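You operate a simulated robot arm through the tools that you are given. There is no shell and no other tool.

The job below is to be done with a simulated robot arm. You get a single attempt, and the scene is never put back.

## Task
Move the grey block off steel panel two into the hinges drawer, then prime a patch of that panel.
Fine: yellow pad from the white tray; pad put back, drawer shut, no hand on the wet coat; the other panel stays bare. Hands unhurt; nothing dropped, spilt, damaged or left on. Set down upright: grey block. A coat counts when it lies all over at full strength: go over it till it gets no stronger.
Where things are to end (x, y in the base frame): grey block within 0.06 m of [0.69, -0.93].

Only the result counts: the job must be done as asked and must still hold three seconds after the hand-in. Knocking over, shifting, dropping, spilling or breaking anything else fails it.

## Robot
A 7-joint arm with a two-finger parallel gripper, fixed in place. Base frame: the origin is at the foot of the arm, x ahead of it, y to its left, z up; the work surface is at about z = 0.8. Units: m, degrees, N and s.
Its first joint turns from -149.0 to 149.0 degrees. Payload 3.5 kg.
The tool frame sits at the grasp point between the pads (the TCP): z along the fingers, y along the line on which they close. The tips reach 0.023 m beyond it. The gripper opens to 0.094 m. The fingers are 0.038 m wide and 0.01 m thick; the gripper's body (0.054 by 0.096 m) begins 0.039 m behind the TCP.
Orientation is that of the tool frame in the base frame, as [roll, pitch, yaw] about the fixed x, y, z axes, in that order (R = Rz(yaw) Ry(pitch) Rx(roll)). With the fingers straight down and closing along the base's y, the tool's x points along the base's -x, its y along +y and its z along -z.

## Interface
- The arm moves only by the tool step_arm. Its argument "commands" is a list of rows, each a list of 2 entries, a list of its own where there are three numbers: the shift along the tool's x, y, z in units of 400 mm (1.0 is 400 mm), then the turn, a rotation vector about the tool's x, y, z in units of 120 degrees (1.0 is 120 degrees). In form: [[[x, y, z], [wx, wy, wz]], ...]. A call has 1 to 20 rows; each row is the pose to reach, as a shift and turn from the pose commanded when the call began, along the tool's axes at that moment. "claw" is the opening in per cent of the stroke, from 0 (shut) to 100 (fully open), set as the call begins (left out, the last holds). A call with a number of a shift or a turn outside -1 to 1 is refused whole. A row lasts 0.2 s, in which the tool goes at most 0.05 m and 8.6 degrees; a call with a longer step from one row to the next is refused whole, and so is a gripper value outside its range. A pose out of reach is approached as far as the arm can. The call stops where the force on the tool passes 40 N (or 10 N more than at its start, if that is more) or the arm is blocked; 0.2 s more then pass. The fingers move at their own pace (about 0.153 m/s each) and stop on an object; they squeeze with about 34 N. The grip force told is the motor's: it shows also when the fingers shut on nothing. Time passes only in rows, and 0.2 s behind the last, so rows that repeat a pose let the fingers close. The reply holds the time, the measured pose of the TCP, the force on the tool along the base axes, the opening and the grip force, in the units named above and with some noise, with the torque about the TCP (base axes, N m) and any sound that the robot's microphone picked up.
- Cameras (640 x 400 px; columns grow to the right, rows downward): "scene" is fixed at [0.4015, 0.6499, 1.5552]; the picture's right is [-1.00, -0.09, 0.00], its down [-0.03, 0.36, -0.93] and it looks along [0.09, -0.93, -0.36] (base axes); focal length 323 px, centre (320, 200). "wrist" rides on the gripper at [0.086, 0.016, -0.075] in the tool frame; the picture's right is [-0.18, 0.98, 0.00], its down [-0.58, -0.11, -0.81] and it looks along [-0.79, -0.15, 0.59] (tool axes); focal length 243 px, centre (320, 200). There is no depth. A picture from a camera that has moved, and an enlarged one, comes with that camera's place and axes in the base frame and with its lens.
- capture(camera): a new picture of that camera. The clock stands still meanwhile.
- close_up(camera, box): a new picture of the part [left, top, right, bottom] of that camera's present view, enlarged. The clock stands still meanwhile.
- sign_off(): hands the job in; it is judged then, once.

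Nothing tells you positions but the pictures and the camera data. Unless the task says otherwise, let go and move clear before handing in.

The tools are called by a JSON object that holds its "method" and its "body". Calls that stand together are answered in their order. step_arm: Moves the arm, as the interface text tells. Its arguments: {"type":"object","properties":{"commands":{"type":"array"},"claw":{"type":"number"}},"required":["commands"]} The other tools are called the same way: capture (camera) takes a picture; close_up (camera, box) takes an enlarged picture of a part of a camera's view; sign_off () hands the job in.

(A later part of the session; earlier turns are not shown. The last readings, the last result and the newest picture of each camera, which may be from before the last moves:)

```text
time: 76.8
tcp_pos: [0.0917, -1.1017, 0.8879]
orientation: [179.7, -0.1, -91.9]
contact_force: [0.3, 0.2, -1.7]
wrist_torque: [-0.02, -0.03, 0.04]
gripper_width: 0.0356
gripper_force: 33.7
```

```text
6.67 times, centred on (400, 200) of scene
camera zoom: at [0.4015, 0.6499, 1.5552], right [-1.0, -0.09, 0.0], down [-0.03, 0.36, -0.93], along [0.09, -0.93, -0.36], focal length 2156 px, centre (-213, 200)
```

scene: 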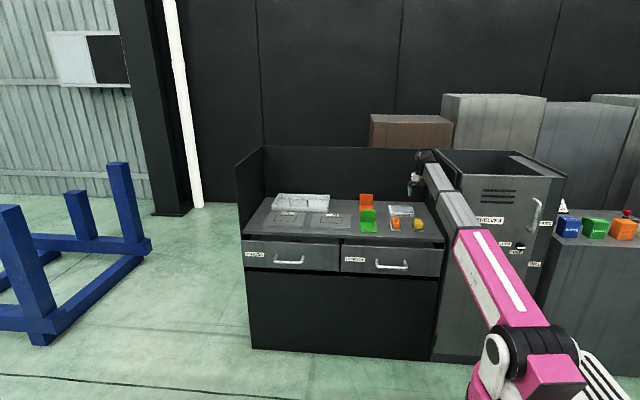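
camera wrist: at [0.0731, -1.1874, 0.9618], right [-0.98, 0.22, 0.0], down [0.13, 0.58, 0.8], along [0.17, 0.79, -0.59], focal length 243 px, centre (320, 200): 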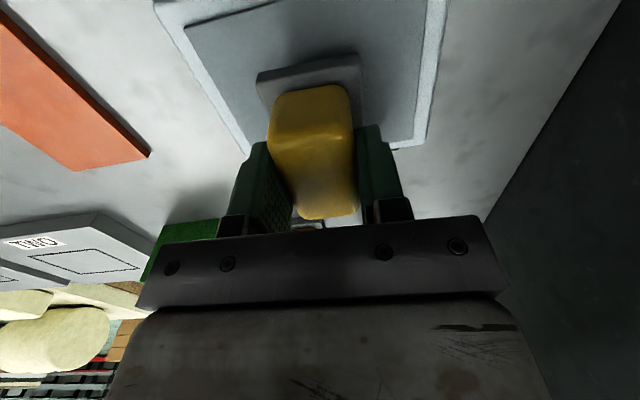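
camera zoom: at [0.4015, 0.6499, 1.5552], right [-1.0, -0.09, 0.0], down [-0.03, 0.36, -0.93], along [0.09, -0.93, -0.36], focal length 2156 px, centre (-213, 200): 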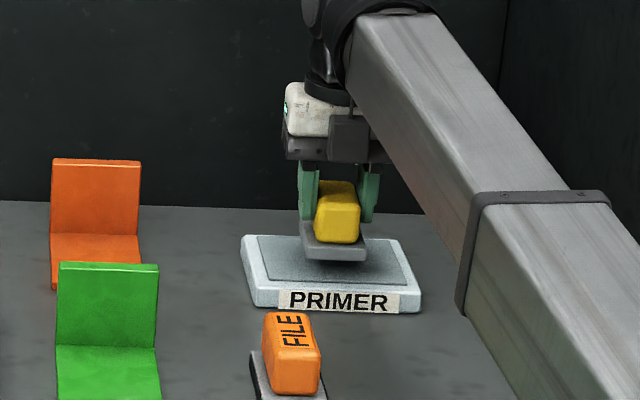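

The pad hangs above the middle of the primer surface. I lower in small steps until it presses lightly.

{"method": "step_arm", "body": {"commands": [[[0, 0, 0.01], [0, 0, 0]], [[0, 0, 0.02], [0, 0, 0]], [[0, 0, 0.028], [0, 0, 0]]]}}

{"method": "step_arm", "body": {"commands": [[[0, 0, 0.004], [0, 0, 0]], [[0, 0, 0.008], [0, 0, 0]], [[0, 0, 0.012], [0, 0, 0]]]}}

{"method": "close_up", "body": {"camera": "scene", "box": [360, 170, 440, 230]}}

```text
time: 77.5
tcp_pos: [0.0922, -1.1018, 0.8761]
orientation: [179.8, 0.0, -91.8]
contact_force: [0.2, 0.5, -3.3]
wrist_torque: [0.0, 0.01, -0.04]
gripper_width: 0.0358
gripper_force: 33.9
```

```text
time: 78.3
tcp_pos: [0.0913, -1.1022, 0.8709]
orientation: [179.8, -0.1, -91.8]
contact_force: [0.2, 0.4, -2.1]
wrist_torque: [-0.01, 0.01, -0.02]
gripper_width: 0.0358
gripper_force: 33.9
```

```text
6.67 times, centred on (400, 200) of scene
camera zoom: at [0.4015, 0.6499, 1.5552], right [-1.0, -0.09, 0.0], down [-0.03, 0.36, -0.93], along [0.09, -0.93, -0.36], focal length 2156 px, centre (-213, 200)
```

zoom: 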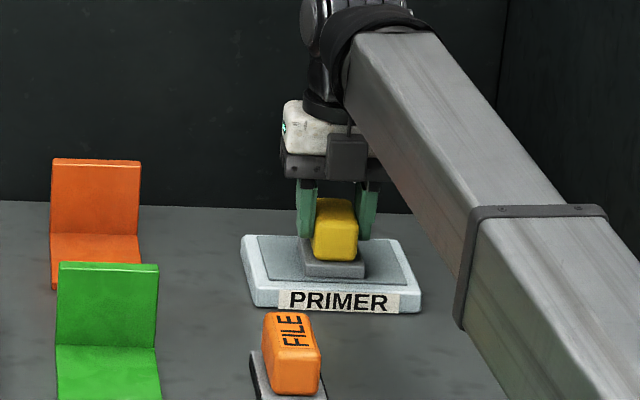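

{"method": "step_arm", "body": {"commands": [[[0, 0, 0.0025], [0, 0, 0]], [[0, 0, 0.005], [0, 0, 0]], [[0, 0, 0.0075], [0, 0, 0]], [[0, 0, 0.01], [0, 0, 0]]]}}

```text
time: 79.3
tcp_pos: [0.0909, -1.1019, 0.8694]
orientation: [179.8, -0.1, -92.0]
contact_force: [-0.4, -1.1, 12.2]
wrist_torque: [0.22, -0.3, -0.04]
gripper_width: 0.0358
gripper_force: 34.1
```

The pad presses the wet surface with about 12 N. I hold it there a moment, with a slight rub inside the tray, to load it.

{"method": "step_arm", "body": {"commands": [[[0, 0, 0], [0, 0, 0]], [[0, 0.01, 0], [0, 0, 0]], [[0, 0.02, 0], [0, 0, 0]], [[0, 0.01, 0], [0, 0, 0]], [[0, 0, 0], [0, 0, 0]], [[0, -0.01, 0], [0, 0, 0]], [[0, -0.02, 0], [0, 0, 0]], [[0, -0.01, 0], [0, 0, 0]], [[0, 0, 0], [0, 0, 0]], [[0, 0, 0], [0, 0, 0]]]}}

{"method": "close_up", "body": {"camera": "scene", "box": [360, 170, 440, 230]}}

```text
time: 81.5
tcp_pos: [0.0937, -1.1012, 0.8682]
orientation: [179.9, -0.1, -91.7]
contact_force: [8.1, -0.2, 23.0]
wrist_torque: [-0.08, -0.42, 0.03]
gripper_width: 0.0358
gripper_force: 34.3
```

```text
6.67 times, centred on (400, 200) of scene
camera zoom: at [0.4015, 0.6499, 1.5552], right [-1.0, -0.09, 0.0], down [-0.03, 0.36, -0.93], along [0.09, -0.93, -0.36], focal length 2156 px, centre (-213, 200)
```

zoom: 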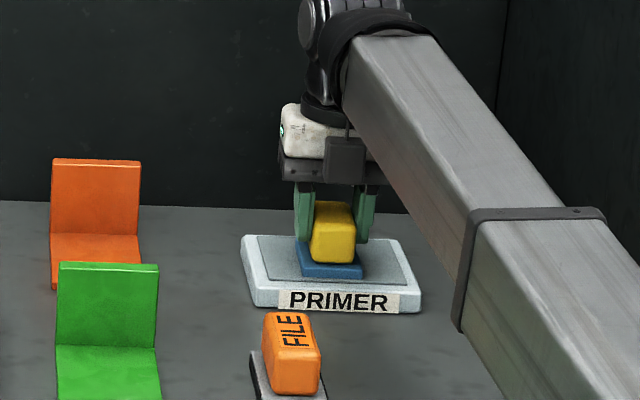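

The pad's plate has turned blue – it is loaded. I lift it straight out of the tray, level and slowly.

{"method": "step_arm", "body": {"commands": [[[0, 0, -0.01], [0, 0, 0]], [[0, 0, -0.03], [0, 0, 0]], [[0, 0, -0.07], [0, 0, 0]], [[0, 0, -0.12], [0, 0, 0]], [[0, 0, -0.18], [0, 0, 0]], [[0, 0, -0.24], [0, 0, 0]], [[0, 0, -0.28], [0, 0, 0]], [[0, 0, -0.28], [0, 0, 0]]]}}

{"method": "capture", "body": {"camera": "wrist"}}

{"method": "close_up", "body": {"camera": "scene", "box": [340, 140, 450, 240]}}

```text
time: 83.3
tcp_pos: [0.0899, -1.101, 0.9794]
orientation: [179.8, -0.1, -91.9]
contact_force: [-0.1, 1.6, -1.9]
wrist_torque: [0.0, 0.0, 0.03]
gripper_width: 0.0355
gripper_force: 33.7
```

```text
taken
camera wrist: at [0.0729, -1.1874, 1.054], right [-0.98, 0.22, 0.0], down [0.13, 0.58, 0.81], along [0.17, 0.79, -0.59], focal length 243 px, centre (320, 200)
```

wrist: 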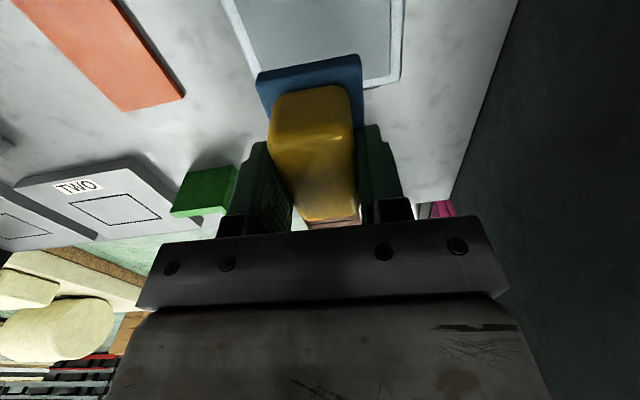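

```text
4.00 times, centred on (395, 190) of scene
camera zoom: at [0.4015, 0.6499, 1.5552], right [-1.0, -0.09, 0.0], down [-0.03, 0.36, -0.93], along [0.09, -0.93, -0.36], focal length 1294 px, centre (20, 240)
```

zoom: 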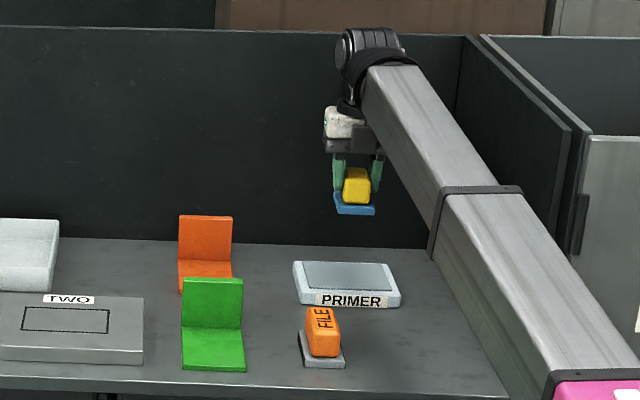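

No drips. I raise a bit more for clearance over the brackets and carry the pad to above the left-of-TWO edge of the patch.

{"method": "step_arm", "body": {"commands": [[[0, 0, -0.06], [0, 0, 0]], [[0, 0, -0.12], [0, 0, 0]], [[-0.035, -0.07, -0.12], [0, 0, 0]], [[-0.075, -0.145, -0.12], [0, 0, 0]], [[-0.115, -0.22, -0.12], [0, 0, 0]], [[-0.155, -0.295, -0.12], [0, 0, 0]], [[-0.195, -0.37, -0.12], [0, 0, 0]], [[-0.235, -0.445, -0.12], [0, 0, 0]], [[-0.275, -0.52, -0.12], [0, 0, 0]], [[-0.315, -0.595, -0.12], [0, 0, 0]], [[-0.355, -0.67, -0.12], [0, 0, 0]], [[-0.395, -0.745, -0.12], [0, 0, 0]], [[-0.435, -0.81, -0.12], [0, 0, 0]], [[-0.479, -0.8754, -0.12], [0, 0, 0]]]}}

{"method": "capture", "body": {"camera": "wrist"}}

{"method": "capture", "body": {"camera": "scene"}}

```text
time: 86.3
tcp_pos: [0.447, -0.9208, 1.0261]
orientation: [179.8, -0.2, -91.9]
contact_force: [-0.9, 0.0, -1.9]
wrist_torque: [0.0, 0.04, 0.02]
gripper_width: 0.0355
gripper_force: 33.9
```

```text
taken
camera wrist: at [0.4292, -1.0063, 1.0999], right [-0.98, 0.22, 0.0], down [0.13, 0.58, 0.8], along [0.17, 0.79, -0.59], focal length 243 px, centre (320, 200)
```

wrist: 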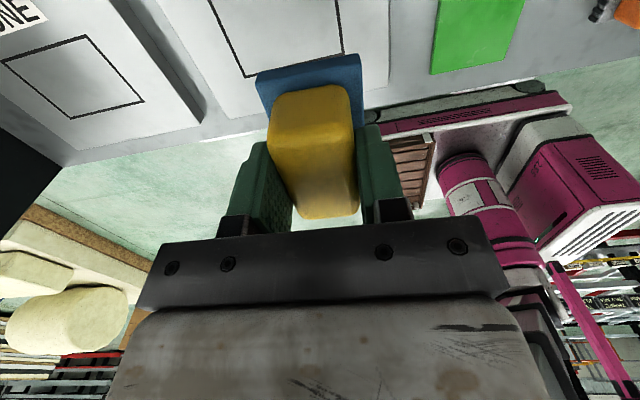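

```text
taken
```

scene: 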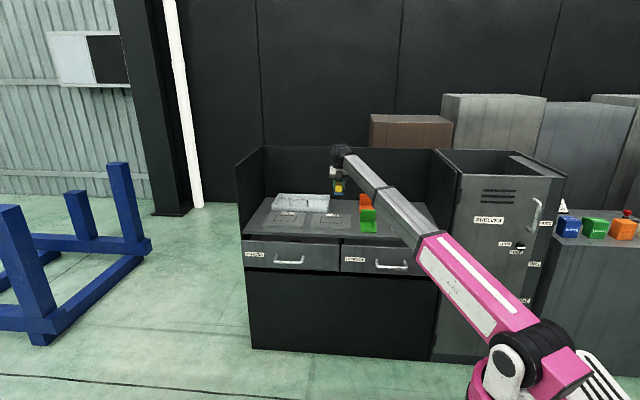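

{"method": "close_up", "body": {"camera": "wrist", "box": [180, 0, 400, 120]}}

```text
2.91 times, centred on (290, 60) of wrist
camera zoom: at [0.4292, -1.0063, 1.0999], right [-0.98, 0.22, 0.0], down [0.13, 0.58, 0.8], along [0.17, 0.79, -0.59], focal length 706 px, centre (407, 607)
```

zoom: 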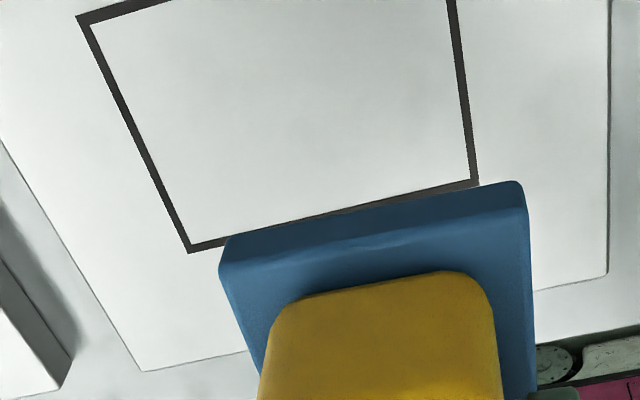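

The patch outline is x 0.429–0.546, y -0.961…-0.8845; the pad footprint covers x ±25 mm and y -33/+38 mm about the TCP. So two lanes at y = -0.921 and -0.931, sweeping x 0.448→0.528, cover it. I lower toward the panel.

{"method": "step_arm", "body": {"commands": [[[0, 0, 0.08], [0, 0, 0]], [[0, 0, 0.16], [0, 0, 0]], [[0, 0, 0.24], [0, 0, 0]], [[0, 0, 0.31], [0, 0, 0]], [[0, 0, 0.35], [0, 0, 0]], [[0, 0, 0.375], [0, 0, 0]]]}}

{"method": "close_up", "body": {"camera": "scene", "box": [280, 170, 400, 250]}}

```text
time: 87.8
tcp_pos: [0.4462, -0.9207, 0.8751]
orientation: [179.8, -0.1, -91.8]
contact_force: [-0.5, -0.8, -1.0]
wrist_torque: [-0.01, 0.03, -0.01]
gripper_width: 0.0358
gripper_force: 33.8
```

```text
5.00 times, centred on (340, 210) of scene
camera zoom: at [0.4015, 0.6499, 1.5552], right [-1.0, -0.09, 0.0], down [-0.03, 0.36, -0.93], along [0.09, -0.93, -0.36], focal length 1617 px, centre (220, 150)
```

zoom: 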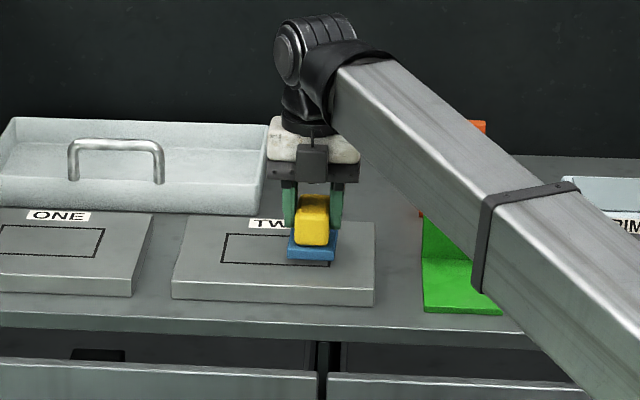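

The blue pad plate hovers about a centimetre above the -x end of the patch. I feel down to contact.

{"method": "step_arm", "body": {"commands": [[[0.0, 0, 0.005], [0, 0, 0]], [[0, 0, 0.01], [0, 0, 0]], [[0, 0, 0.015], [0, 0, 0]], [[0, 0, 0.019], [0, 0, 0]]]}}

{"method": "step_arm", "body": {"commands": [[[0, 0, 0.0025], [0, 0, 0]], [[0, 0, 0.005], [0, 0, 0]], [[0, 0, 0.0075], [0, 0, 0]]]}}

```text
time: 88.8
tcp_pos: [0.4471, -0.9221, 0.8679]
orientation: [179.8, -0.2, -91.9]
contact_force: [-1.1, 1.1, 3.0]
wrist_torque: [-0.11, -0.06, 0.0]
gripper_width: 0.0354
gripper_force: 33.6
```

```text
time: 89.5
tcp_pos: [0.4467, -0.9219, 0.8681]
orientation: [179.8, -0.2, -91.9]
contact_force: [-0.5, -1.0, 31.4]
wrist_torque: [-0.06, -0.07, 0.0]
gripper_width: 0.0358
gripper_force: 34.4
```

The pad touches the panel (TCP z ≈ 0.868). I ease the press to a moderate force and sweep along x, shift 1 cm in y, and sweep back.

{"method": "step_arm", "body": {"commands": [[[0, 0, -0.004], [0, 0, 0]], [[-0.0008, -0.025, -0.004], [0, 0, 0]], [[-0.0017, -0.05, -0.004], [0, 0, 0]], [[-0.0025, -0.075, -0.004], [0, 0, 0]], [[-0.0033, -0.1, -0.004], [0, 0, 0]], [[-0.0042, -0.125, -0.004], [0, 0, 0]], [[-0.005, -0.15, -0.004], [0, 0, 0]], [[-0.0058, -0.175, -0.004], [0, 0, 0]], [[-0.0067, -0.203, -0.004], [0, 0, 0]], [[0.006, -0.203, -0.004], [0, 0, 0]], [[0.0183, -0.204, -0.004], [0, 0, 0]], [[0.0192, -0.176, -0.004], [0, 0, 0]], [[0.02, -0.151, -0.004], [0, 0, 0]], [[0.0208, -0.126, -0.004], [0, 0, 0]], [[0.0217, -0.101, -0.004], [0, 0, 0]], [[0.0225, -0.076, -0.004], [0, 0, 0]], [[0.0233, -0.051, -0.004], [0, 0, 0]], [[0.0242, -0.026, -0.004], [0, 0, 0]], [[0.025, -0.001, -0.004], [0, 0, 0]]]}}

{"method": "capture", "body": {"camera": "wrist"}}

{"method": "close_up", "body": {"camera": "scene", "box": [280, 170, 400, 250]}}

```text
time: 93.5
tcp_pos: [0.4479, -0.9318, 0.8656]
orientation: [179.8, -0.1, -91.9]
contact_force: [0.1, -0.2, 0.4]
wrist_torque: [-0.13, -0.02, -0.02]
gripper_width: 0.0355
gripper_force: 34.2
```

```text
taken
camera wrist: at [0.4289, -1.0168, 0.9412], right [-0.98, 0.22, 0.0], down [0.13, 0.58, 0.8], along [0.17, 0.79, -0.59], focal length 243 px, centre (320, 200)
```

wrist: 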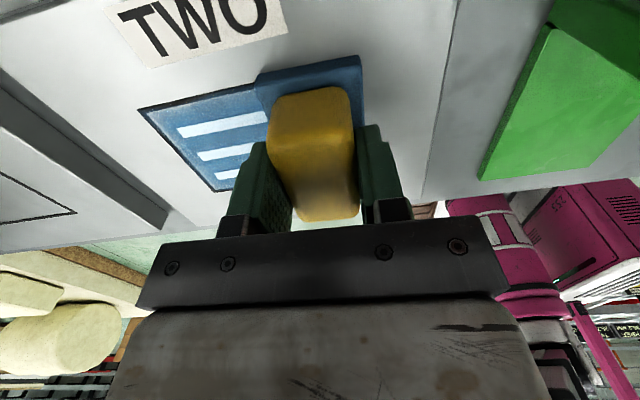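

```text
5.00 times, centred on (340, 210) of scene
camera zoom: at [0.4015, 0.6499, 1.5552], right [-1.0, -0.09, 0.0], down [-0.03, 0.36, -0.93], along [0.09, -0.93, -0.36], focal length 1617 px, centre (220, 150)
```

zoom: 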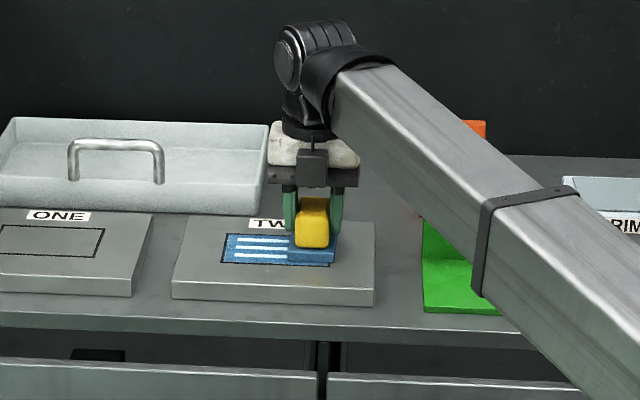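

Primer is going on inside the outline, with three paler streaks still visible, and the press has become light here. I press a little more and check the force.

{"method": "step_arm", "body": {"commands": [[[0, 0, 0.002], [0, 0, 0]], [[0, 0, 0.004], [0, 0, 0]]]}}

{"method": "close_up", "body": {"camera": "wrist", "box": [100, 40, 380, 210]}}

```text
time: 94.2
tcp_pos: [0.446, -0.9306, 0.8665]
orientation: [179.8, -0.1, -91.9]
contact_force: [-2.2, 0.1, 15.9]
wrist_torque: [0.09, -0.13, 0.01]
gripper_width: 0.0355
gripper_force: 34.0
```

```text
2.29 times, centred on (240, 125) of wrist
camera zoom: at [0.4289, -1.0167, 0.9412], right [-0.98, 0.22, 0.0], down [0.13, 0.58, 0.8], along [0.17, 0.79, -0.59], focal length 555 px, centre (503, 371)
```

zoom: 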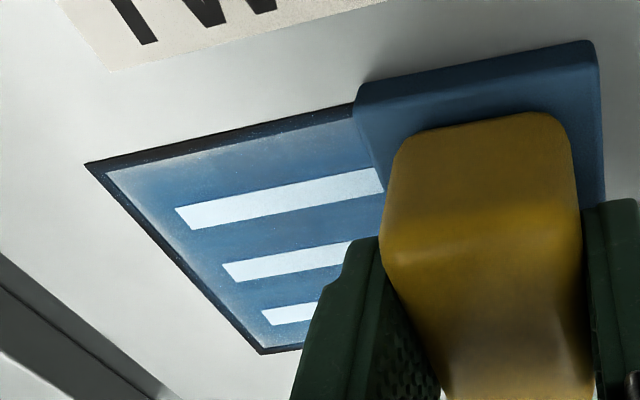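

The force is now about 16 N. I sweep again along this lane and check force at the far end.

{"method": "step_arm", "body": {"commands": [[[-0.0008, -0.025, 0], [0, 0, 0]], [[-0.0017, -0.05, 0], [0, 0, 0]], [[-0.0025, -0.075, 0], [0, 0, 0]], [[-0.0033, -0.1, 0], [0, 0, 0]], [[-0.0042, -0.125, 0], [0, 0, 0]], [[-0.005, -0.15, 0], [0, 0, 0]], [[-0.0058, -0.175, 0], [0, 0, 0]], [[-0.0067, -0.205, 0], [0, 0, 0]]]}}

{"method": "close_up", "body": {"camera": "scene", "box": [290, 190, 370, 240]}}

{"method": "capture", "body": {"camera": "wrist"}}

```text
time: 96.0
tcp_pos: [0.5282, -0.9312, 0.8668]
orientation: [179.8, -0.2, -92.0]
contact_force: [-10.2, -0.3, 29.6]
wrist_torque: [0.03, 0.07, 0.09]
gripper_width: 0.0355
gripper_force: 34.1
```

```text
8.00 times, centred on (330, 215) of scene
camera zoom: at [0.4015, 0.6499, 1.5552], right [-1.0, -0.09, 0.0], down [-0.03, 0.36, -0.93], along [0.09, -0.93, -0.36], focal length 2587 px, centre (240, 80)
```

zoom: 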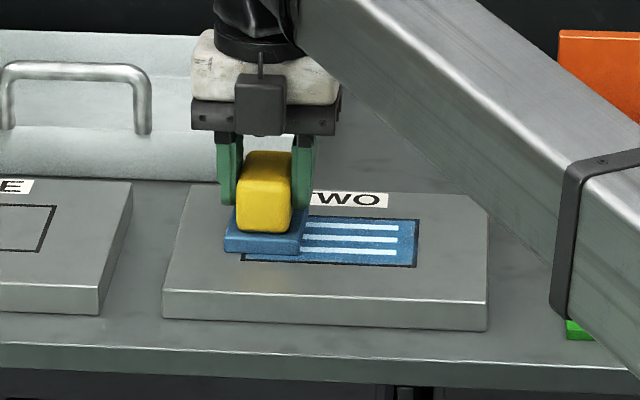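

```text
taken
camera wrist: at [0.5108, -1.017, 0.941], right [-0.98, 0.22, 0.0], down [0.13, 0.58, 0.8], along [0.17, 0.79, -0.59], focal length 243 px, centre (320, 200)
```

wrist: 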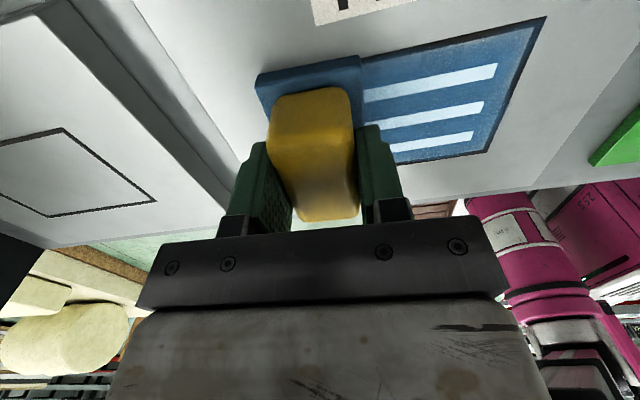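

The blue film is getting more solid, with three light stripes still showing. I continue: shift to the other lane and sweep back with slightly less press.

{"method": "step_arm", "body": {"commands": [[[-0.0125, 0.0004, -0.002], [0, 0, 0]], [[-0.025, 0.001, -0.002], [0, 0, 0]], [[-0.0242, 0.026, -0.002], [0, 0, 0]], [[-0.0233, 0.051, -0.002], [0, 0, 0]], [[-0.0225, 0.076, -0.002], [0, 0, 0]], [[-0.0217, 0.101, -0.002], [0, 0, 0]], [[-0.0208, 0.126, -0.002], [0, 0, 0]], [[-0.02, 0.151, -0.002], [0, 0, 0]], [[-0.0192, 0.176, -0.002], [0, 0, 0]], [[-0.0183, 0.206, -0.002], [0, 0, 0]]]}}

{"method": "close_up", "body": {"camera": "wrist", "box": [100, 40, 380, 210]}}

{"method": "close_up", "body": {"camera": "scene", "box": [290, 190, 370, 240]}}

```text
time: 98.2
tcp_pos: [0.4467, -0.9214, 0.867]
orientation: [179.9, -0.1, -91.9]
contact_force: [2.8, 0.1, 11.5]
wrist_torque: [-0.21, -0.31, -0.02]
gripper_width: 0.0356
gripper_force: 33.6
```

```text
2.29 times, centred on (240, 125) of wrist
camera zoom: at [0.4287, -1.0067, 0.9407], right [-0.98, 0.22, 0.0], down [0.13, 0.58, 0.8], along [0.17, 0.79, -0.59], focal length 555 px, centre (503, 371)
```

zoom: 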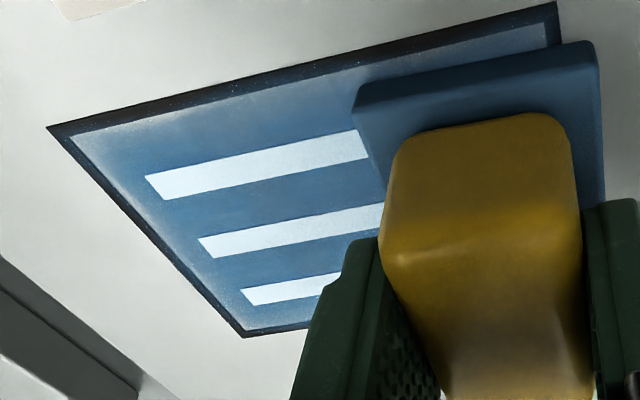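

```text
8.00 times, centred on (330, 215) of scene
camera zoom: at [0.4015, 0.6499, 1.5552], right [-1.0, -0.09, 0.0], down [-0.03, 0.36, -0.93], along [0.09, -0.93, -0.36], focal length 2587 px, centre (240, 80)
```

zoom: 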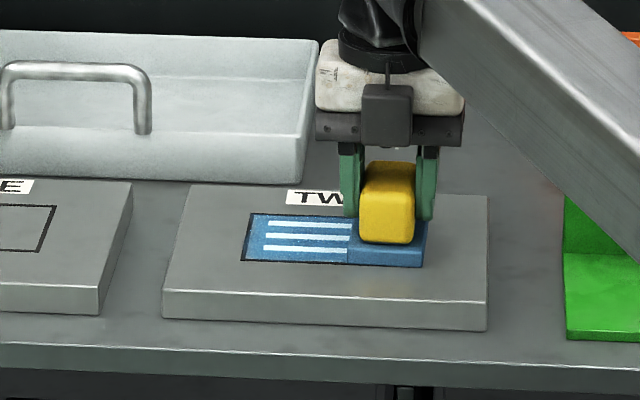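

The stripes remain crisp while the film's rim is paler, so I widen the strokes slightly past the outline (still well inside panel TWO) and go over it in three lanes.

{"method": "step_arm", "body": {"commands": [[[-0.0144, 0.018, 0.0005], [0, 0, 0]], [[-0.0157, -0.022, 0], [0, 0, 0]], [[-0.0171, -0.062, -0.0005], [0, 0, 0]], [[-0.0184, -0.102, -0.001], [0, 0, 0]], [[-0.0197, -0.142, -0.0015], [0, 0, 0]], [[-0.0211, -0.182, -0.002], [0, 0, 0]], [[-0.0225, -0.2244, -0.0025], [0, 0, 0]], [[0.005, -0.2253, -0.0025], [0, 0, 0]], [[0.0064, -0.1828, -0.002], [0, 0, 0]], [[0.0078, -0.1428, -0.0015], [0, 0, 0]], [[0.0091, -0.1028, -0.001], [0, 0, 0]], [[0.0104, -0.0629, -0.0005], [0, 0, 0]], [[0.0118, -0.0229, 0], [0, 0, 0]], [[0.0131, 0.0171, 0.0005], [0, 0, 0]], [[0.0406, 0.0162, 0.001], [0, 0, 0]], [[0.0392, -0.0238, 0.0005], [0, 0, 0]], [[0.0379, -0.0638, 0], [0, 0, 0]], [[0.0366, -0.1037, -0.0005], [0, 0, 0]], [[0.0352, -0.1437, -0.001], [0, 0, 0]], [[0.0325, -0.2262, -0.002], [0, 0, 0]]]}}

{"method": "capture", "body": {"camera": "wrist"}}

{"method": "close_up", "body": {"camera": "scene", "box": [290, 190, 370, 240]}}

```text
time: 102.3
tcp_pos: [0.5365, -0.938, 0.8673]
orientation: [179.8, -0.2, -91.9]
contact_force: [0.2, -0.7, 4.9]
wrist_torque: [-0.15, -0.11, 0.0]
gripper_width: 0.0356
gripper_force: 34.0
```

```text
taken
camera wrist: at [0.5193, -1.0236, 0.9406], right [-0.98, 0.22, 0.0], down [0.13, 0.58, 0.8], along [0.17, 0.79, -0.59], focal length 243 px, centre (320, 200)
```

wrist: 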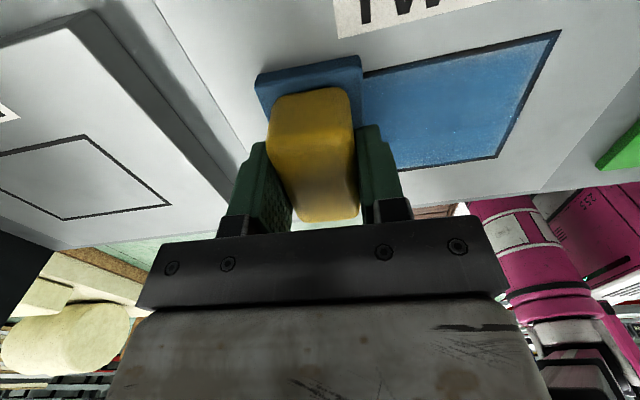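

```text
8.00 times, centred on (330, 215) of scene
camera zoom: at [0.4015, 0.6499, 1.5552], right [-1.0, -0.09, 0.0], down [-0.03, 0.36, -0.93], along [0.09, -0.93, -0.36], focal length 2587 px, centre (240, 80)
```

zoom: 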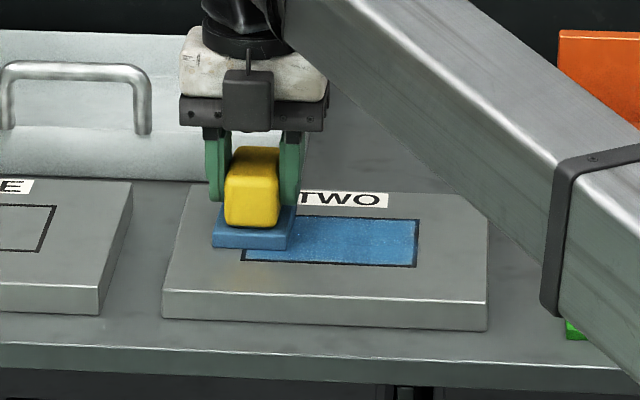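

The stripes have filled in – the coat is now an even blue. I make another full three-lane round to see whether it still gets stronger.

{"method": "step_arm", "body": {"commands": [[[0, 0, 0.0025], [0, 0, 0]], [[0.0017, 0.05, 0.003], [0, 0, 0]], [[0.0033, 0.1, 0.0035], [0, 0, 0]], [[0.005, 0.15, 0.004], [0, 0, 0]], [[0.0066, 0.2, 0.004], [0, 0, 0]], [[0.008, 0.2424, 0.004], [0, 0, 0]], [[-0.022, 0.2434, 0.0035], [0, 0, 0]], [[-0.0234, 0.2009, 0.003], [0, 0, 0]], [[-0.025, 0.1509, 0.003], [0, 0, 0]], [[-0.0267, 0.1009, 0.0025], [0, 0, 0]], [[-0.0283, 0.051, 0.002], [0, 0, 0]], [[-0.03, 0.001, 0.0015], [0, 0, 0]], [[-0.0575, 0.0019, 0.0005], [0, 0, 0]], [[-0.0558, 0.0519, 0.001], [0, 0, 0]], [[-0.0541, 0.1019, 0.0015], [0, 0, 0]], [[-0.0525, 0.1519, 0.002], [0, 0, 0]], [[-0.0508, 0.2019, 0.0025], [0, 0, 0]], [[-0.0494, 0.2443, 0.003], [0, 0, 0]]]}}

{"method": "capture", "body": {"camera": "wrist"}}

{"method": "close_up", "body": {"camera": "scene", "box": [290, 190, 370, 240]}}

```text
time: 106.2
tcp_pos: [0.4403, -0.9166, 0.8664]
orientation: [179.8, -0.1, -91.9]
contact_force: [1.6, 0.3, 4.6]
wrist_torque: [-0.06, -0.19, 0.0]
gripper_width: 0.0356
gripper_force: 34.0
```

```text
taken
camera wrist: at [0.4222, -1.0002, 0.9405], right [-0.98, 0.22, 0.0], down [0.13, 0.58, 0.8], along [0.17, 0.79, -0.59], focal length 243 px, centre (320, 200)
```

wrist: 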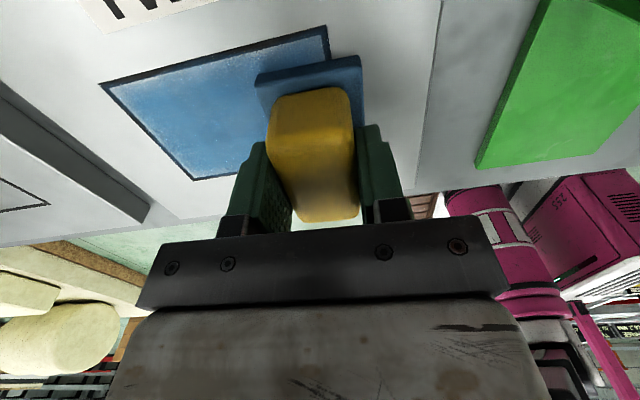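

```text
8.00 times, centred on (330, 215) of scene
camera zoom: at [0.4015, 0.6499, 1.5552], right [-1.0, -0.09, 0.0], down [-0.03, 0.36, -0.93], along [0.09, -0.93, -0.36], focal length 2587 px, centre (240, 80)
```

zoom: 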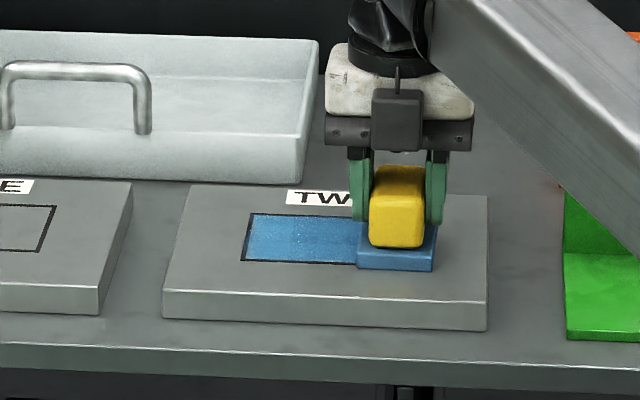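

{"method": "close_up", "body": {"camera": "wrist", "box": [90, 20, 350, 190]}}

```text
2.35 times, centred on (220, 105) of wrist
camera zoom: at [0.4222, -1.0002, 0.9405], right [-0.98, 0.22, 0.0], down [0.13, 0.58, 0.8], along [0.17, 0.79, -0.59], focal length 571 px, centre (555, 424)
```

zoom: 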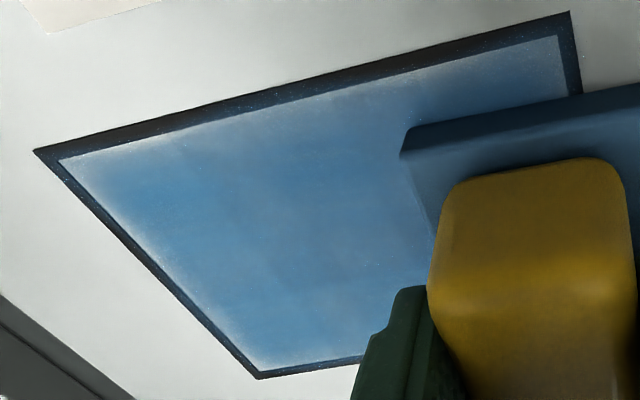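

The coat is even, with slightly paler rims. I do one more, firmer and slightly wider round to make sure it reaches full strength right up to the outline.

{"method": "step_arm", "body": {"commands": [[[-0.0197, 0.0107, 0.003], [0, 0, 0]], [[-0.0217, -0.0493, 0.003], [0, 0, 0]], [[-0.0237, -0.1118, 0.0025], [0, 0, 0]], [[-0.0258, -0.1742, 0.002], [0, 0, 0]], [[-0.0275, -0.2242, 0.002], [0, 0, 0]], [[-0.0285, -0.2542, 0.002], [0, 0, 0]], [[0.009, -0.2554, 0.002], [0, 0, 0]], [[0.0109, -0.2005, 0.0025], [0, 0, 0]], [[0.0129, -0.138, 0.003], [0, 0, 0]], [[0.015, -0.0755, 0.003], [0, 0, 0]], [[0.0167, -0.0256, 0.0035], [0, 0, 0]], [[0.0178, 0.0094, 0.0035], [0, 0, 0]], [[0.059, 0.008, 0.0045], [0, 0, 0]], [[0.0571, -0.052, 0.0045], [0, 0, 0]], [[0.055, -0.1144, 0.004], [0, 0, 0]], [[0.0529, -0.1769, 0.0035], [0, 0, 0]], [[0.0512, -0.2268, 0.003], [0, 0, 0]], [[0.0503, -0.2568, 0.003], [0, 0, 0]]]}}

{"method": "capture", "body": {"camera": "wrist"}}

{"method": "close_up", "body": {"camera": "scene", "box": [290, 190, 370, 240]}}

```text
time: 110.0
tcp_pos: [0.5414, -0.9381, 0.8648]
orientation: [179.8, -0.3, -91.9]
contact_force: [-8.0, -0.8, 27.3]
wrist_torque: [-0.11, 0.07, 0.04]
gripper_width: 0.0358
gripper_force: 33.9
```

```text
taken
camera wrist: at [0.5238, -1.0229, 0.9393], right [-0.98, 0.22, 0.0], down [0.13, 0.58, 0.8], along [0.17, 0.79, -0.59], focal length 243 px, centre (320, 200)
```

wrist: 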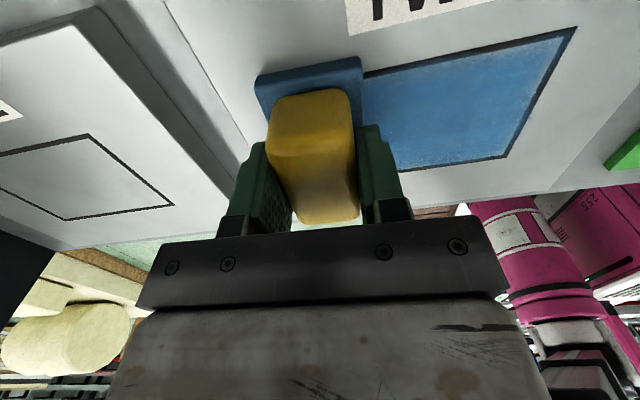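

```text
8.00 times, centred on (330, 215) of scene
camera zoom: at [0.4015, 0.6499, 1.5552], right [-1.0, -0.09, 0.0], down [-0.03, 0.36, -0.93], along [0.09, -0.93, -0.36], focal length 2587 px, centre (240, 80)
```

zoom: 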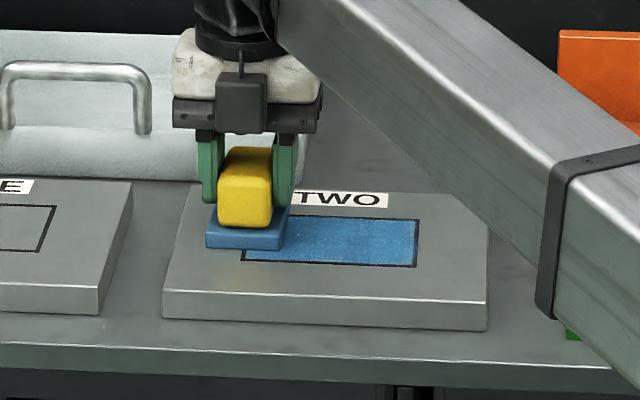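

The far end reads 27 N and the colour looks unchanged from the previous round. I lift the pad straight up a little and look at the entire patch.

{"method": "step_arm", "body": {"commands": [[[0, 0, -0.01], [0, 0, 0]], [[0, 0, -0.04], [0, 0, 0]], [[0, 0, -0.09], [0, 0, 0]], [[0, 0, -0.16], [0, 0, 0]], [[0, 0, -0.23], [0, 0, 0]], [[0, 0, -0.3], [0, 0, 0]]]}}

{"method": "capture", "body": {"camera": "wrist"}}

{"method": "close_up", "body": {"camera": "scene", "box": [300, 205, 360, 240]}}

```text
time: 111.3
tcp_pos: [0.5428, -0.937, 0.9839]
orientation: [179.8, -0.1, -91.9]
contact_force: [-0.6, -0.7, -2.1]
wrist_torque: [-0.01, 0.03, -0.04]
gripper_width: 0.0356
gripper_force: 33.9
```

```text
taken
camera wrist: at [0.525, -1.0227, 1.0583], right [-0.98, 0.22, 0.0], down [0.13, 0.58, 0.8], along [0.17, 0.79, -0.59], focal length 243 px, centre (320, 200)
```

wrist: 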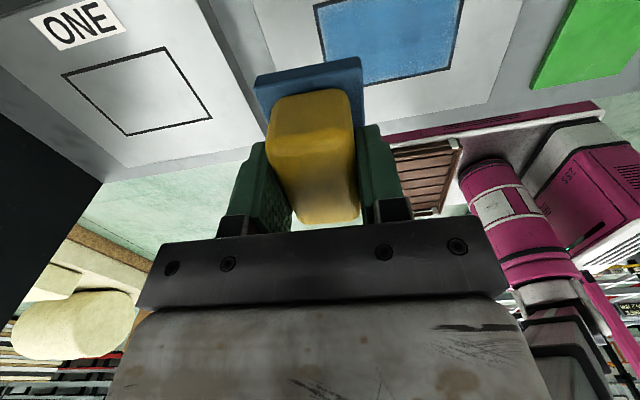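

```text
10.67 times, centred on (330, 222) of scene
camera zoom: at [0.4015, 0.6499, 1.5552], right [-1.0, -0.09, 0.0], down [-0.03, 0.36, -0.93], along [0.09, -0.93, -0.36], focal length 3449 px, centre (213, -40)
```

zoom: 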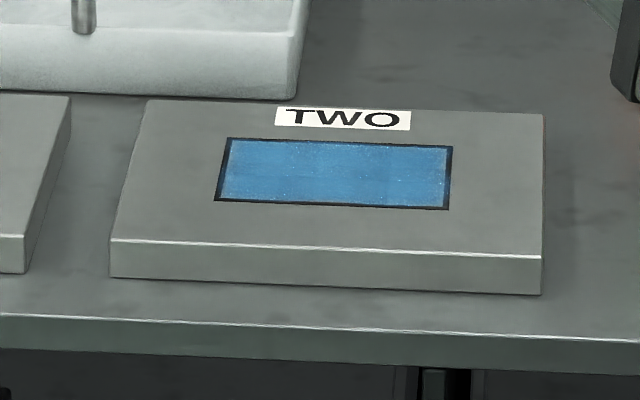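

The patch is an even blue with panel ONE untouched. To check that it really gets no stronger, I go back down and make another full round, then compare the same view.

{"method": "step_arm", "body": {"commands": [[[0, 0, 0.07], [0, 0, 0]], [[0, 0, 0.14], [0, 0, 0]], [[0, 0, 0.21], [0, 0, 0]], [[0, 0, 0.26], [0, 0, 0]], [[0, 0, 0.285], [0, 0, 0]], [[0, 0, 0.292], [0, 0, 0]], [[0, 0, 0.296], [0, 0, 0]]]}}

```text
time: 113.0
tcp_pos: [0.543, -0.9375, 0.8647]
orientation: [179.8, -0.1, -91.9]
contact_force: [0.3, -0.6, -1.3]
wrist_torque: [0.0, 0.0, -0.02]
gripper_width: 0.0357
gripper_force: 34.0
```

{"method": "step_arm", "body": {"commands": [[[0, 0, 0.004], [0, 0, 0]], [[0.0017, 0.05, 0.0045], [0, 0, 0]], [[0.0037, 0.1124, 0.005], [0, 0, 0]], [[0.0058, 0.1749, 0.0055], [0, 0, 0]], [[0.0075, 0.2249, 0.0055], [0, 0, 0]], [[0.0086, 0.2599, 0.0055], [0, 0, 0]], [[-0.0301, 0.2612, 0.005], [0, 0, 0]], [[-0.0321, 0.2012, 0.0045], [0, 0, 0]], [[-0.0342, 0.1387, 0.004], [0, 0, 0]], [[-0.0362, 0.0762, 0.0035], [0, 0, 0]], [[-0.0379, 0.0263, 0.0035], [0, 0, 0]], [[-0.0387, 0.0013, 0.0035], [0, 0, 0]], [[-0.0762, 0.0025, 0.003], [0, 0, 0]], [[-0.0745, 0.0525, 0.003], [0, 0, 0]], [[-0.0725, 0.115, 0.0035], [0, 0, 0]], [[-0.0704, 0.1774, 0.004], [0, 0, 0]], [[-0.0687, 0.2274, 0.0045], [0, 0, 0]], [[-0.0676, 0.2624, 0.0045], [0, 0, 0]]]}}

{"method": "close_up", "body": {"camera": "scene", "box": [300, 205, 360, 240]}}

```text
time: 116.8
tcp_pos: [0.4382, -0.908, 0.8656]
orientation: [179.8, -0.1, -91.9]
contact_force: [5.6, 0.4, 19.3]
wrist_torque: [-0.02, -0.36, -0.08]
gripper_width: 0.0359
gripper_force: 33.9
```

```text
10.67 times, centred on (330, 222) of scene
camera zoom: at [0.4015, 0.6499, 1.5552], right [-1.0, -0.09, 0.0], down [-0.03, 0.36, -0.93], along [0.09, -0.93, -0.36], focal length 3449 px, centre (213, -40)
```

zoom: 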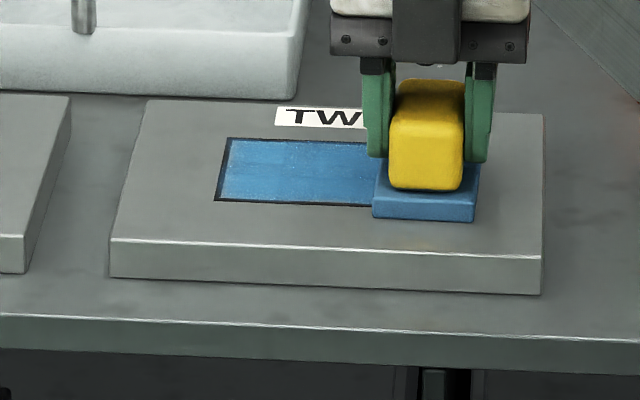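

Good contact on that round (19 N) and the coat looks even. One more full round in the opposite direction for comparison.

{"method": "step_arm", "body": {"commands": [[[-0.0017, -0.05, 0], [0, 0, 0]], [[-0.0037, -0.1124, -0.0005], [0, 0, 0]], [[-0.0058, -0.1749, -0.001], [0, 0, 0]], [[-0.0075, -0.2249, -0.001], [0, 0, 0]], [[-0.0086, -0.2599, -0.001], [0, 0, 0]], [[0.0289, -0.2611, -0.0005], [0, 0, 0]], [[0.0308, -0.2011, 0], [0, 0, 0]], [[0.0329, -0.1387, 0.0005], [0, 0, 0]], [[0.035, -0.0762, 0.0005], [0, 0, 0]], [[0.0367, -0.0262, 0.001], [0, 0, 0]], [[0.0375, -0.0012, 0.001], [0, 0, 0]], [[0.0762, -0.0025, 0.0015], [0, 0, 0]], [[0.0745, -0.0525, 0.0015], [0, 0, 0]], [[0.0725, -0.115, 0.001], [0, 0, 0]], [[0.0704, -0.1774, 0.0005], [0, 0, 0]], [[0.0687, -0.2274, 0], [0, 0, 0]], [[0.0676, -0.2624, 0], [0, 0, 0]]]}}

{"method": "step_arm", "body": {"commands": [[[0, 0, -0.01], [0, 0, 0]], [[0, 0, -0.04], [0, 0, 0]], [[0, 0, -0.09], [0, 0, 0]], [[0, 0, -0.16], [0, 0, 0]], [[0, 0, -0.23], [0, 0, 0]], [[0, 0, -0.3], [0, 0, 0]]]}}

{"method": "capture", "body": {"camera": "wrist"}}

{"method": "close_up", "body": {"camera": "scene", "box": [300, 205, 360, 240]}}

```text
time: 120.3
tcp_pos: [0.542, -0.9386, 0.8642]
orientation: [179.8, -0.3, -91.9]
contact_force: [-7.4, -0.7, 24.1]
wrist_torque: [0.01, 0.11, 0.07]
gripper_width: 0.0357
gripper_force: 33.9
```

```text
time: 121.8
tcp_pos: [0.543, -0.937, 0.9829]
orientation: [179.7, -0.1, -91.9]
contact_force: [0.1, 0.6, -1.7]
wrist_torque: [0.0, -0.02, 0.02]
gripper_width: 0.0355
gripper_force: 34.3
```

```text
taken
camera wrist: at [0.5257, -1.0232, 1.0581], right [-0.98, 0.22, 0.0], down [0.13, 0.58, 0.8], along [0.17, 0.79, -0.59], focal length 243 px, centre (320, 200)
```

wrist: 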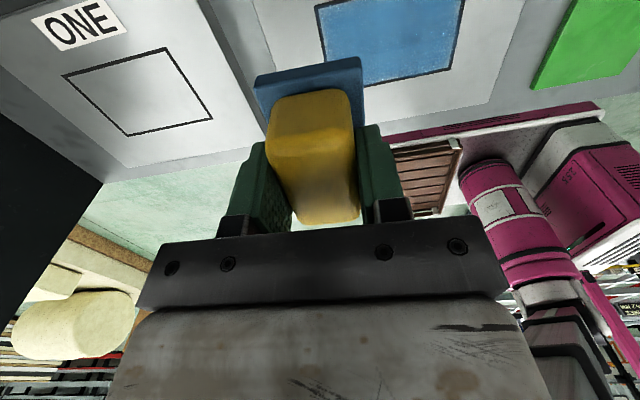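

```text
10.67 times, centred on (330, 222) of scene
camera zoom: at [0.4015, 0.6499, 1.5552], right [-1.0, -0.09, 0.0], down [-0.03, 0.36, -0.93], along [0.09, -0.93, -0.36], focal length 3449 px, centre (213, -40)
```

zoom: 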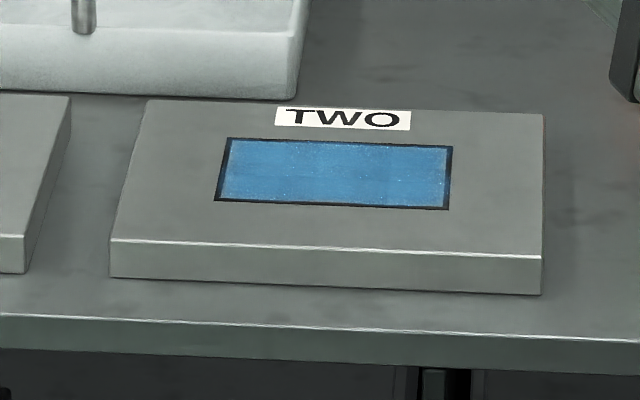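

The same view is unchanged after another complete round, so this pad load gets it no stronger. To rule out that the pad merely ran dry, I'll reload it once and go over the patch a final time; first back to the tray at safe height.

{"method": "step_arm", "body": {"commands": [[[0, 0, -0.05], [0, 0, 0]], [[0, 0, -0.1], [0, 0, 0]], [[0.035, 0.086, -0.1], [0, 0, 0]], [[0.07, 0.172, -0.1], [0, 0, 0]], [[0.104, 0.258, -0.1], [0, 0, 0]], [[0.139, 0.344, -0.1], [0, 0, 0]], [[0.174, 0.43, -0.1], [0, 0, 0]], [[0.208, 0.516, -0.1], [0, 0, 0]], [[0.243, 0.602, -0.1], [0, 0, 0]], [[0.278, 0.688, -0.1], [0, 0, 0]], [[0.312, 0.774, -0.1], [0, 0, 0]], [[0.347, 0.86, -0.1], [0, 0, 0]], [[0.382, 0.947, -0.1], [0, 0, 0]]]}}

{"method": "step_arm", "body": {"commands": [[[0.035, 0.085, 0], [0, 0, 0]], [[0.0675, 0.167, 0], [0, 0, 0]], [[0.0675, 0.167, 0.08], [0, 0, 0]], [[0.0675, 0.167, 0.16], [0, 0, 0]], [[0.0675, 0.167, 0.24], [0, 0, 0]], [[0.0675, 0.167, 0.3], [0, 0, 0]], [[0.0675, 0.167, 0.345], [0, 0, 0]]]}}

{"method": "capture", "body": {"camera": "wrist"}}

{"method": "close_up", "body": {"camera": "scene", "box": [360, 170, 440, 230]}}

```text
time: 124.5
tcp_pos: [0.1606, -1.0777, 1.024]
orientation: [179.7, -0.1, -91.8]
contact_force: [0.9, 0.1, -1.9]
wrist_torque: [-0.01, -0.02, 0.01]
gripper_width: 0.0355
gripper_force: 33.5
```

```text
time: 126.2
tcp_pos: [0.091, -1.1038, 0.8879]
orientation: [179.8, -0.2, -92.0]
contact_force: [0.6, -0.3, -1.5]
wrist_torque: [-0.01, -0.03, -0.01]
gripper_width: 0.0355
gripper_force: 34.3
```

```text
taken
camera wrist: at [0.073, -1.1889, 0.9618], right [-0.98, 0.22, 0.0], down [0.13, 0.58, 0.8], along [0.17, 0.79, -0.59], focal length 243 px, centre (320, 200)
```

wrist: 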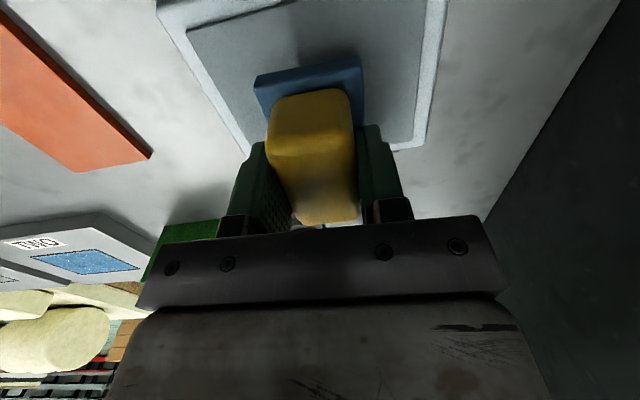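

```text
6.67 times, centred on (400, 200) of scene
camera zoom: at [0.4015, 0.6499, 1.5552], right [-1.0, -0.09, 0.0], down [-0.03, 0.36, -0.93], along [0.09, -0.93, -0.36], focal length 2156 px, centre (-213, 200)
```

zoom: 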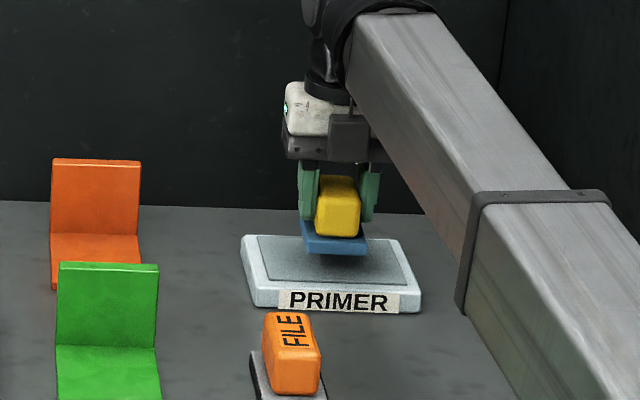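

The pad has slid up a few millimetres in the grip, still level. I lower it gently onto the primer again.

{"method": "step_arm", "body": {"commands": [[[0, 0, 0.015], [0, 0, 0]], [[0, 0, 0.03], [0, 0, 0]], [[0, 0, 0.042], [0, 0, 0]], [[0, 0, 0.05], [0, 0, 0]]]}}

{"method": "step_arm", "body": {"commands": [[[0, 0, 0.0025], [0, 0, 0]], [[0, 0, 0.005], [0, 0, 0]], [[0, 0, 0.0075], [0, 0, 0]]]}}

```text
time: 127.2
tcp_pos: [0.0916, -1.104, 0.867]
orientation: [179.9, -0.1, -91.9]
contact_force: [0.5, -0.4, -2.4]
wrist_torque: [0.01, -0.03, 0.04]
gripper_width: 0.0355
gripper_force: 34.3
```

```text
time: 128.0
tcp_pos: [0.0908, -1.1037, 0.8649]
orientation: [179.7, -0.1, -91.9]
contact_force: [-0.6, 0.2, -0.6]
wrist_torque: [-0.01, 0.0, 0.0]
gripper_width: 0.0355
gripper_force: 33.8
```

{"method": "step_arm", "body": {"commands": [[[0, 0, 0.0025], [0, 0, 0]], [[0, 0, 0.005], [0, 0, 0]], [[0, 0, 0.0065], [0, 0, 0]], [[0, 0, 0.0065], [0, 0, 0]], [[0, 0, 0.0065], [0, 0, 0]]]}}

```text
time: 129.2
tcp_pos: [0.0899, -1.1035, 0.8632]
orientation: [179.7, -0.2, -91.8]
contact_force: [1.4, -2.4, 31.4]
wrist_torque: [-0.02, -0.17, 0.02]
gripper_width: 0.0359
gripper_force: 34.0
```

Contact (31 N). I ease off slightly, hold a second, then lift straight up.

{"method": "step_arm", "body": {"commands": [[[0, 0, -0.004], [0, 0, 0]], [[0, 0.008, -0.004], [0, 0, 0]], [[0, 0.008, -0.004], [0, 0, 0]], [[0, -0.008, -0.004], [0, 0, 0]], [[0, -0.008, -0.004], [0, 0, 0]], [[0, 0, -0.004], [0, 0, 0]], [[0, 0, -0.004], [0, 0, 0]], [[0, 0, -0.02], [0, 0, 0]], [[0, 0, -0.06], [0, 0, 0]], [[0, 0, -0.12], [0, 0, 0]], [[0, 0, -0.2], [0, 0, 0]], [[0, 0, -0.28], [0, 0, 0]], [[0, 0, -0.36], [0, 0, 0]], [[0, 0, -0.4], [0, 0, 0]]]}}

{"method": "close_up", "body": {"camera": "scene", "box": [340, 140, 450, 240]}}

```text
time: 132.2
tcp_pos: [0.093, -1.103, 1.0234]
orientation: [179.8, 0.0, -91.9]
contact_force: [0.2, 0.5, -1.2]
wrist_torque: [0.0, -0.03, 0.02]
gripper_width: 0.0354
gripper_force: 33.9
```

```text
4.00 times, centred on (395, 190) of scene
camera zoom: at [0.4015, 0.6499, 1.5552], right [-1.0, -0.09, 0.0], down [-0.03, 0.36, -0.93], along [0.09, -0.93, -0.36], focal length 1294 px, centre (20, 240)
```

zoom: 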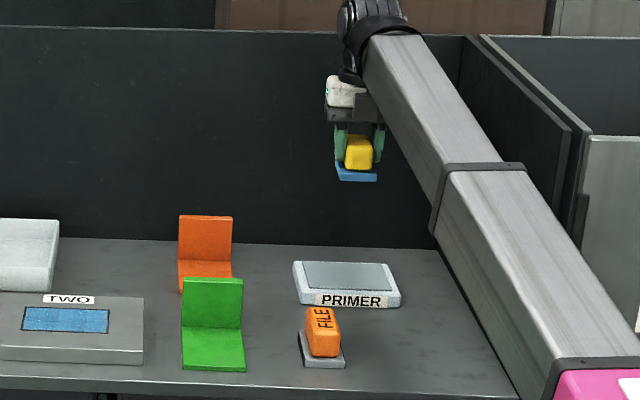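

Reloaded, no drips. Back to the patch at the same safe height, then down to just above it.

{"method": "step_arm", "body": {"commands": [[[-0.047, -0.078, 0], [0, 0, 0]], [[-0.094, -0.155, 0], [0, 0, 0]], [[-0.141, -0.233, 0], [0, 0, 0]], [[-0.188, -0.31, 0], [0, 0, 0]], [[-0.235, -0.388, 0], [0, 0, 0]], [[-0.282, -0.465, 0], [0, 0, 0]], [[-0.328, -0.543, 0], [0, 0, 0]], [[-0.375, -0.62, 0], [0, 0, 0]], [[-0.422, -0.698, 0], [0, 0, 0]], [[-0.469, -0.776, 0], [0, 0, 0]], [[-0.516, -0.853, 0], [0, 0, 0]], [[-0.516, -0.853, 0.08], [0, 0, 0]], [[-0.516, -0.853, 0.16], [0, 0, 0]], [[-0.516, -0.853, 0.24], [0, 0, 0]], [[-0.516, -0.853, 0.32], [0, 0, 0]], [[-0.516, -0.853, 0.37], [0, 0, 0]]]}}

{"method": "capture", "body": {"camera": "wrist"}}

```text
time: 135.6
tcp_pos: [0.4394, -0.9075, 0.8714]
orientation: [179.7, -0.2, -92.0]
contact_force: [-0.5, 0.1, -1.8]
wrist_torque: [0.03, 0.0, 0.02]
gripper_width: 0.0355
gripper_force: 34.3
```

```text
taken
camera wrist: at [0.4208, -0.9938, 0.9465], right [-0.98, 0.22, 0.0], down [0.13, 0.58, 0.8], along [0.17, 0.79, -0.59], focal length 243 px, centre (320, 200)
```

wrist: 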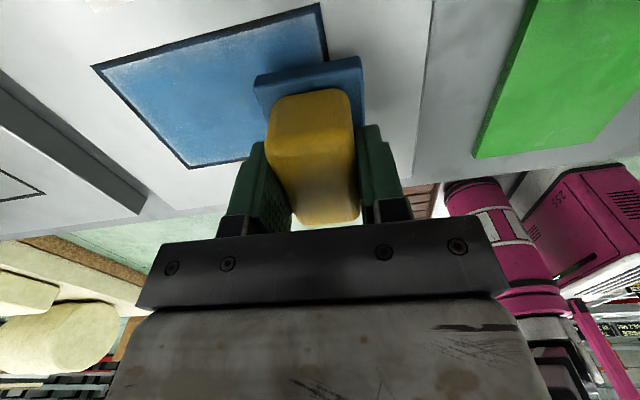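

{"method": "step_arm", "body": {"commands": [[[0, 0, 0.007], [0, 0, 0]], [[0, 0, 0.014], [0, 0, 0]], [[0, 0, 0.018], [0, 0, 0]], [[0, 0, 0.021], [0, 0, 0]], [[0, 0, 0.021], [0, 0, 0]]]}}

```text
time: 136.8
tcp_pos: [0.4392, -0.9074, 0.8634]
orientation: [179.9, -0.2, -91.9]
contact_force: [0.2, 0.2, -1.6]
wrist_torque: [0.01, 0.0, -0.01]
gripper_width: 0.0356
gripper_force: 33.7
```

{"method": "step_arm", "body": {"commands": [[[0, 0, 0.0025], [0, 0, 0]], [[0, 0, 0.005], [0, 0, 0]], [[0, 0, 0.0065], [0, 0, 0]], [[0, 0, 0.0065], [0, 0, 0]]]}}

```text
time: 137.8
tcp_pos: [0.4386, -0.9086, 0.863]
orientation: [179.8, -0.2, -91.9]
contact_force: [1.7, -2.1, 32.3]
wrist_torque: [-0.07, -0.17, 0.0]
gripper_width: 0.036
gripper_force: 34.0
```

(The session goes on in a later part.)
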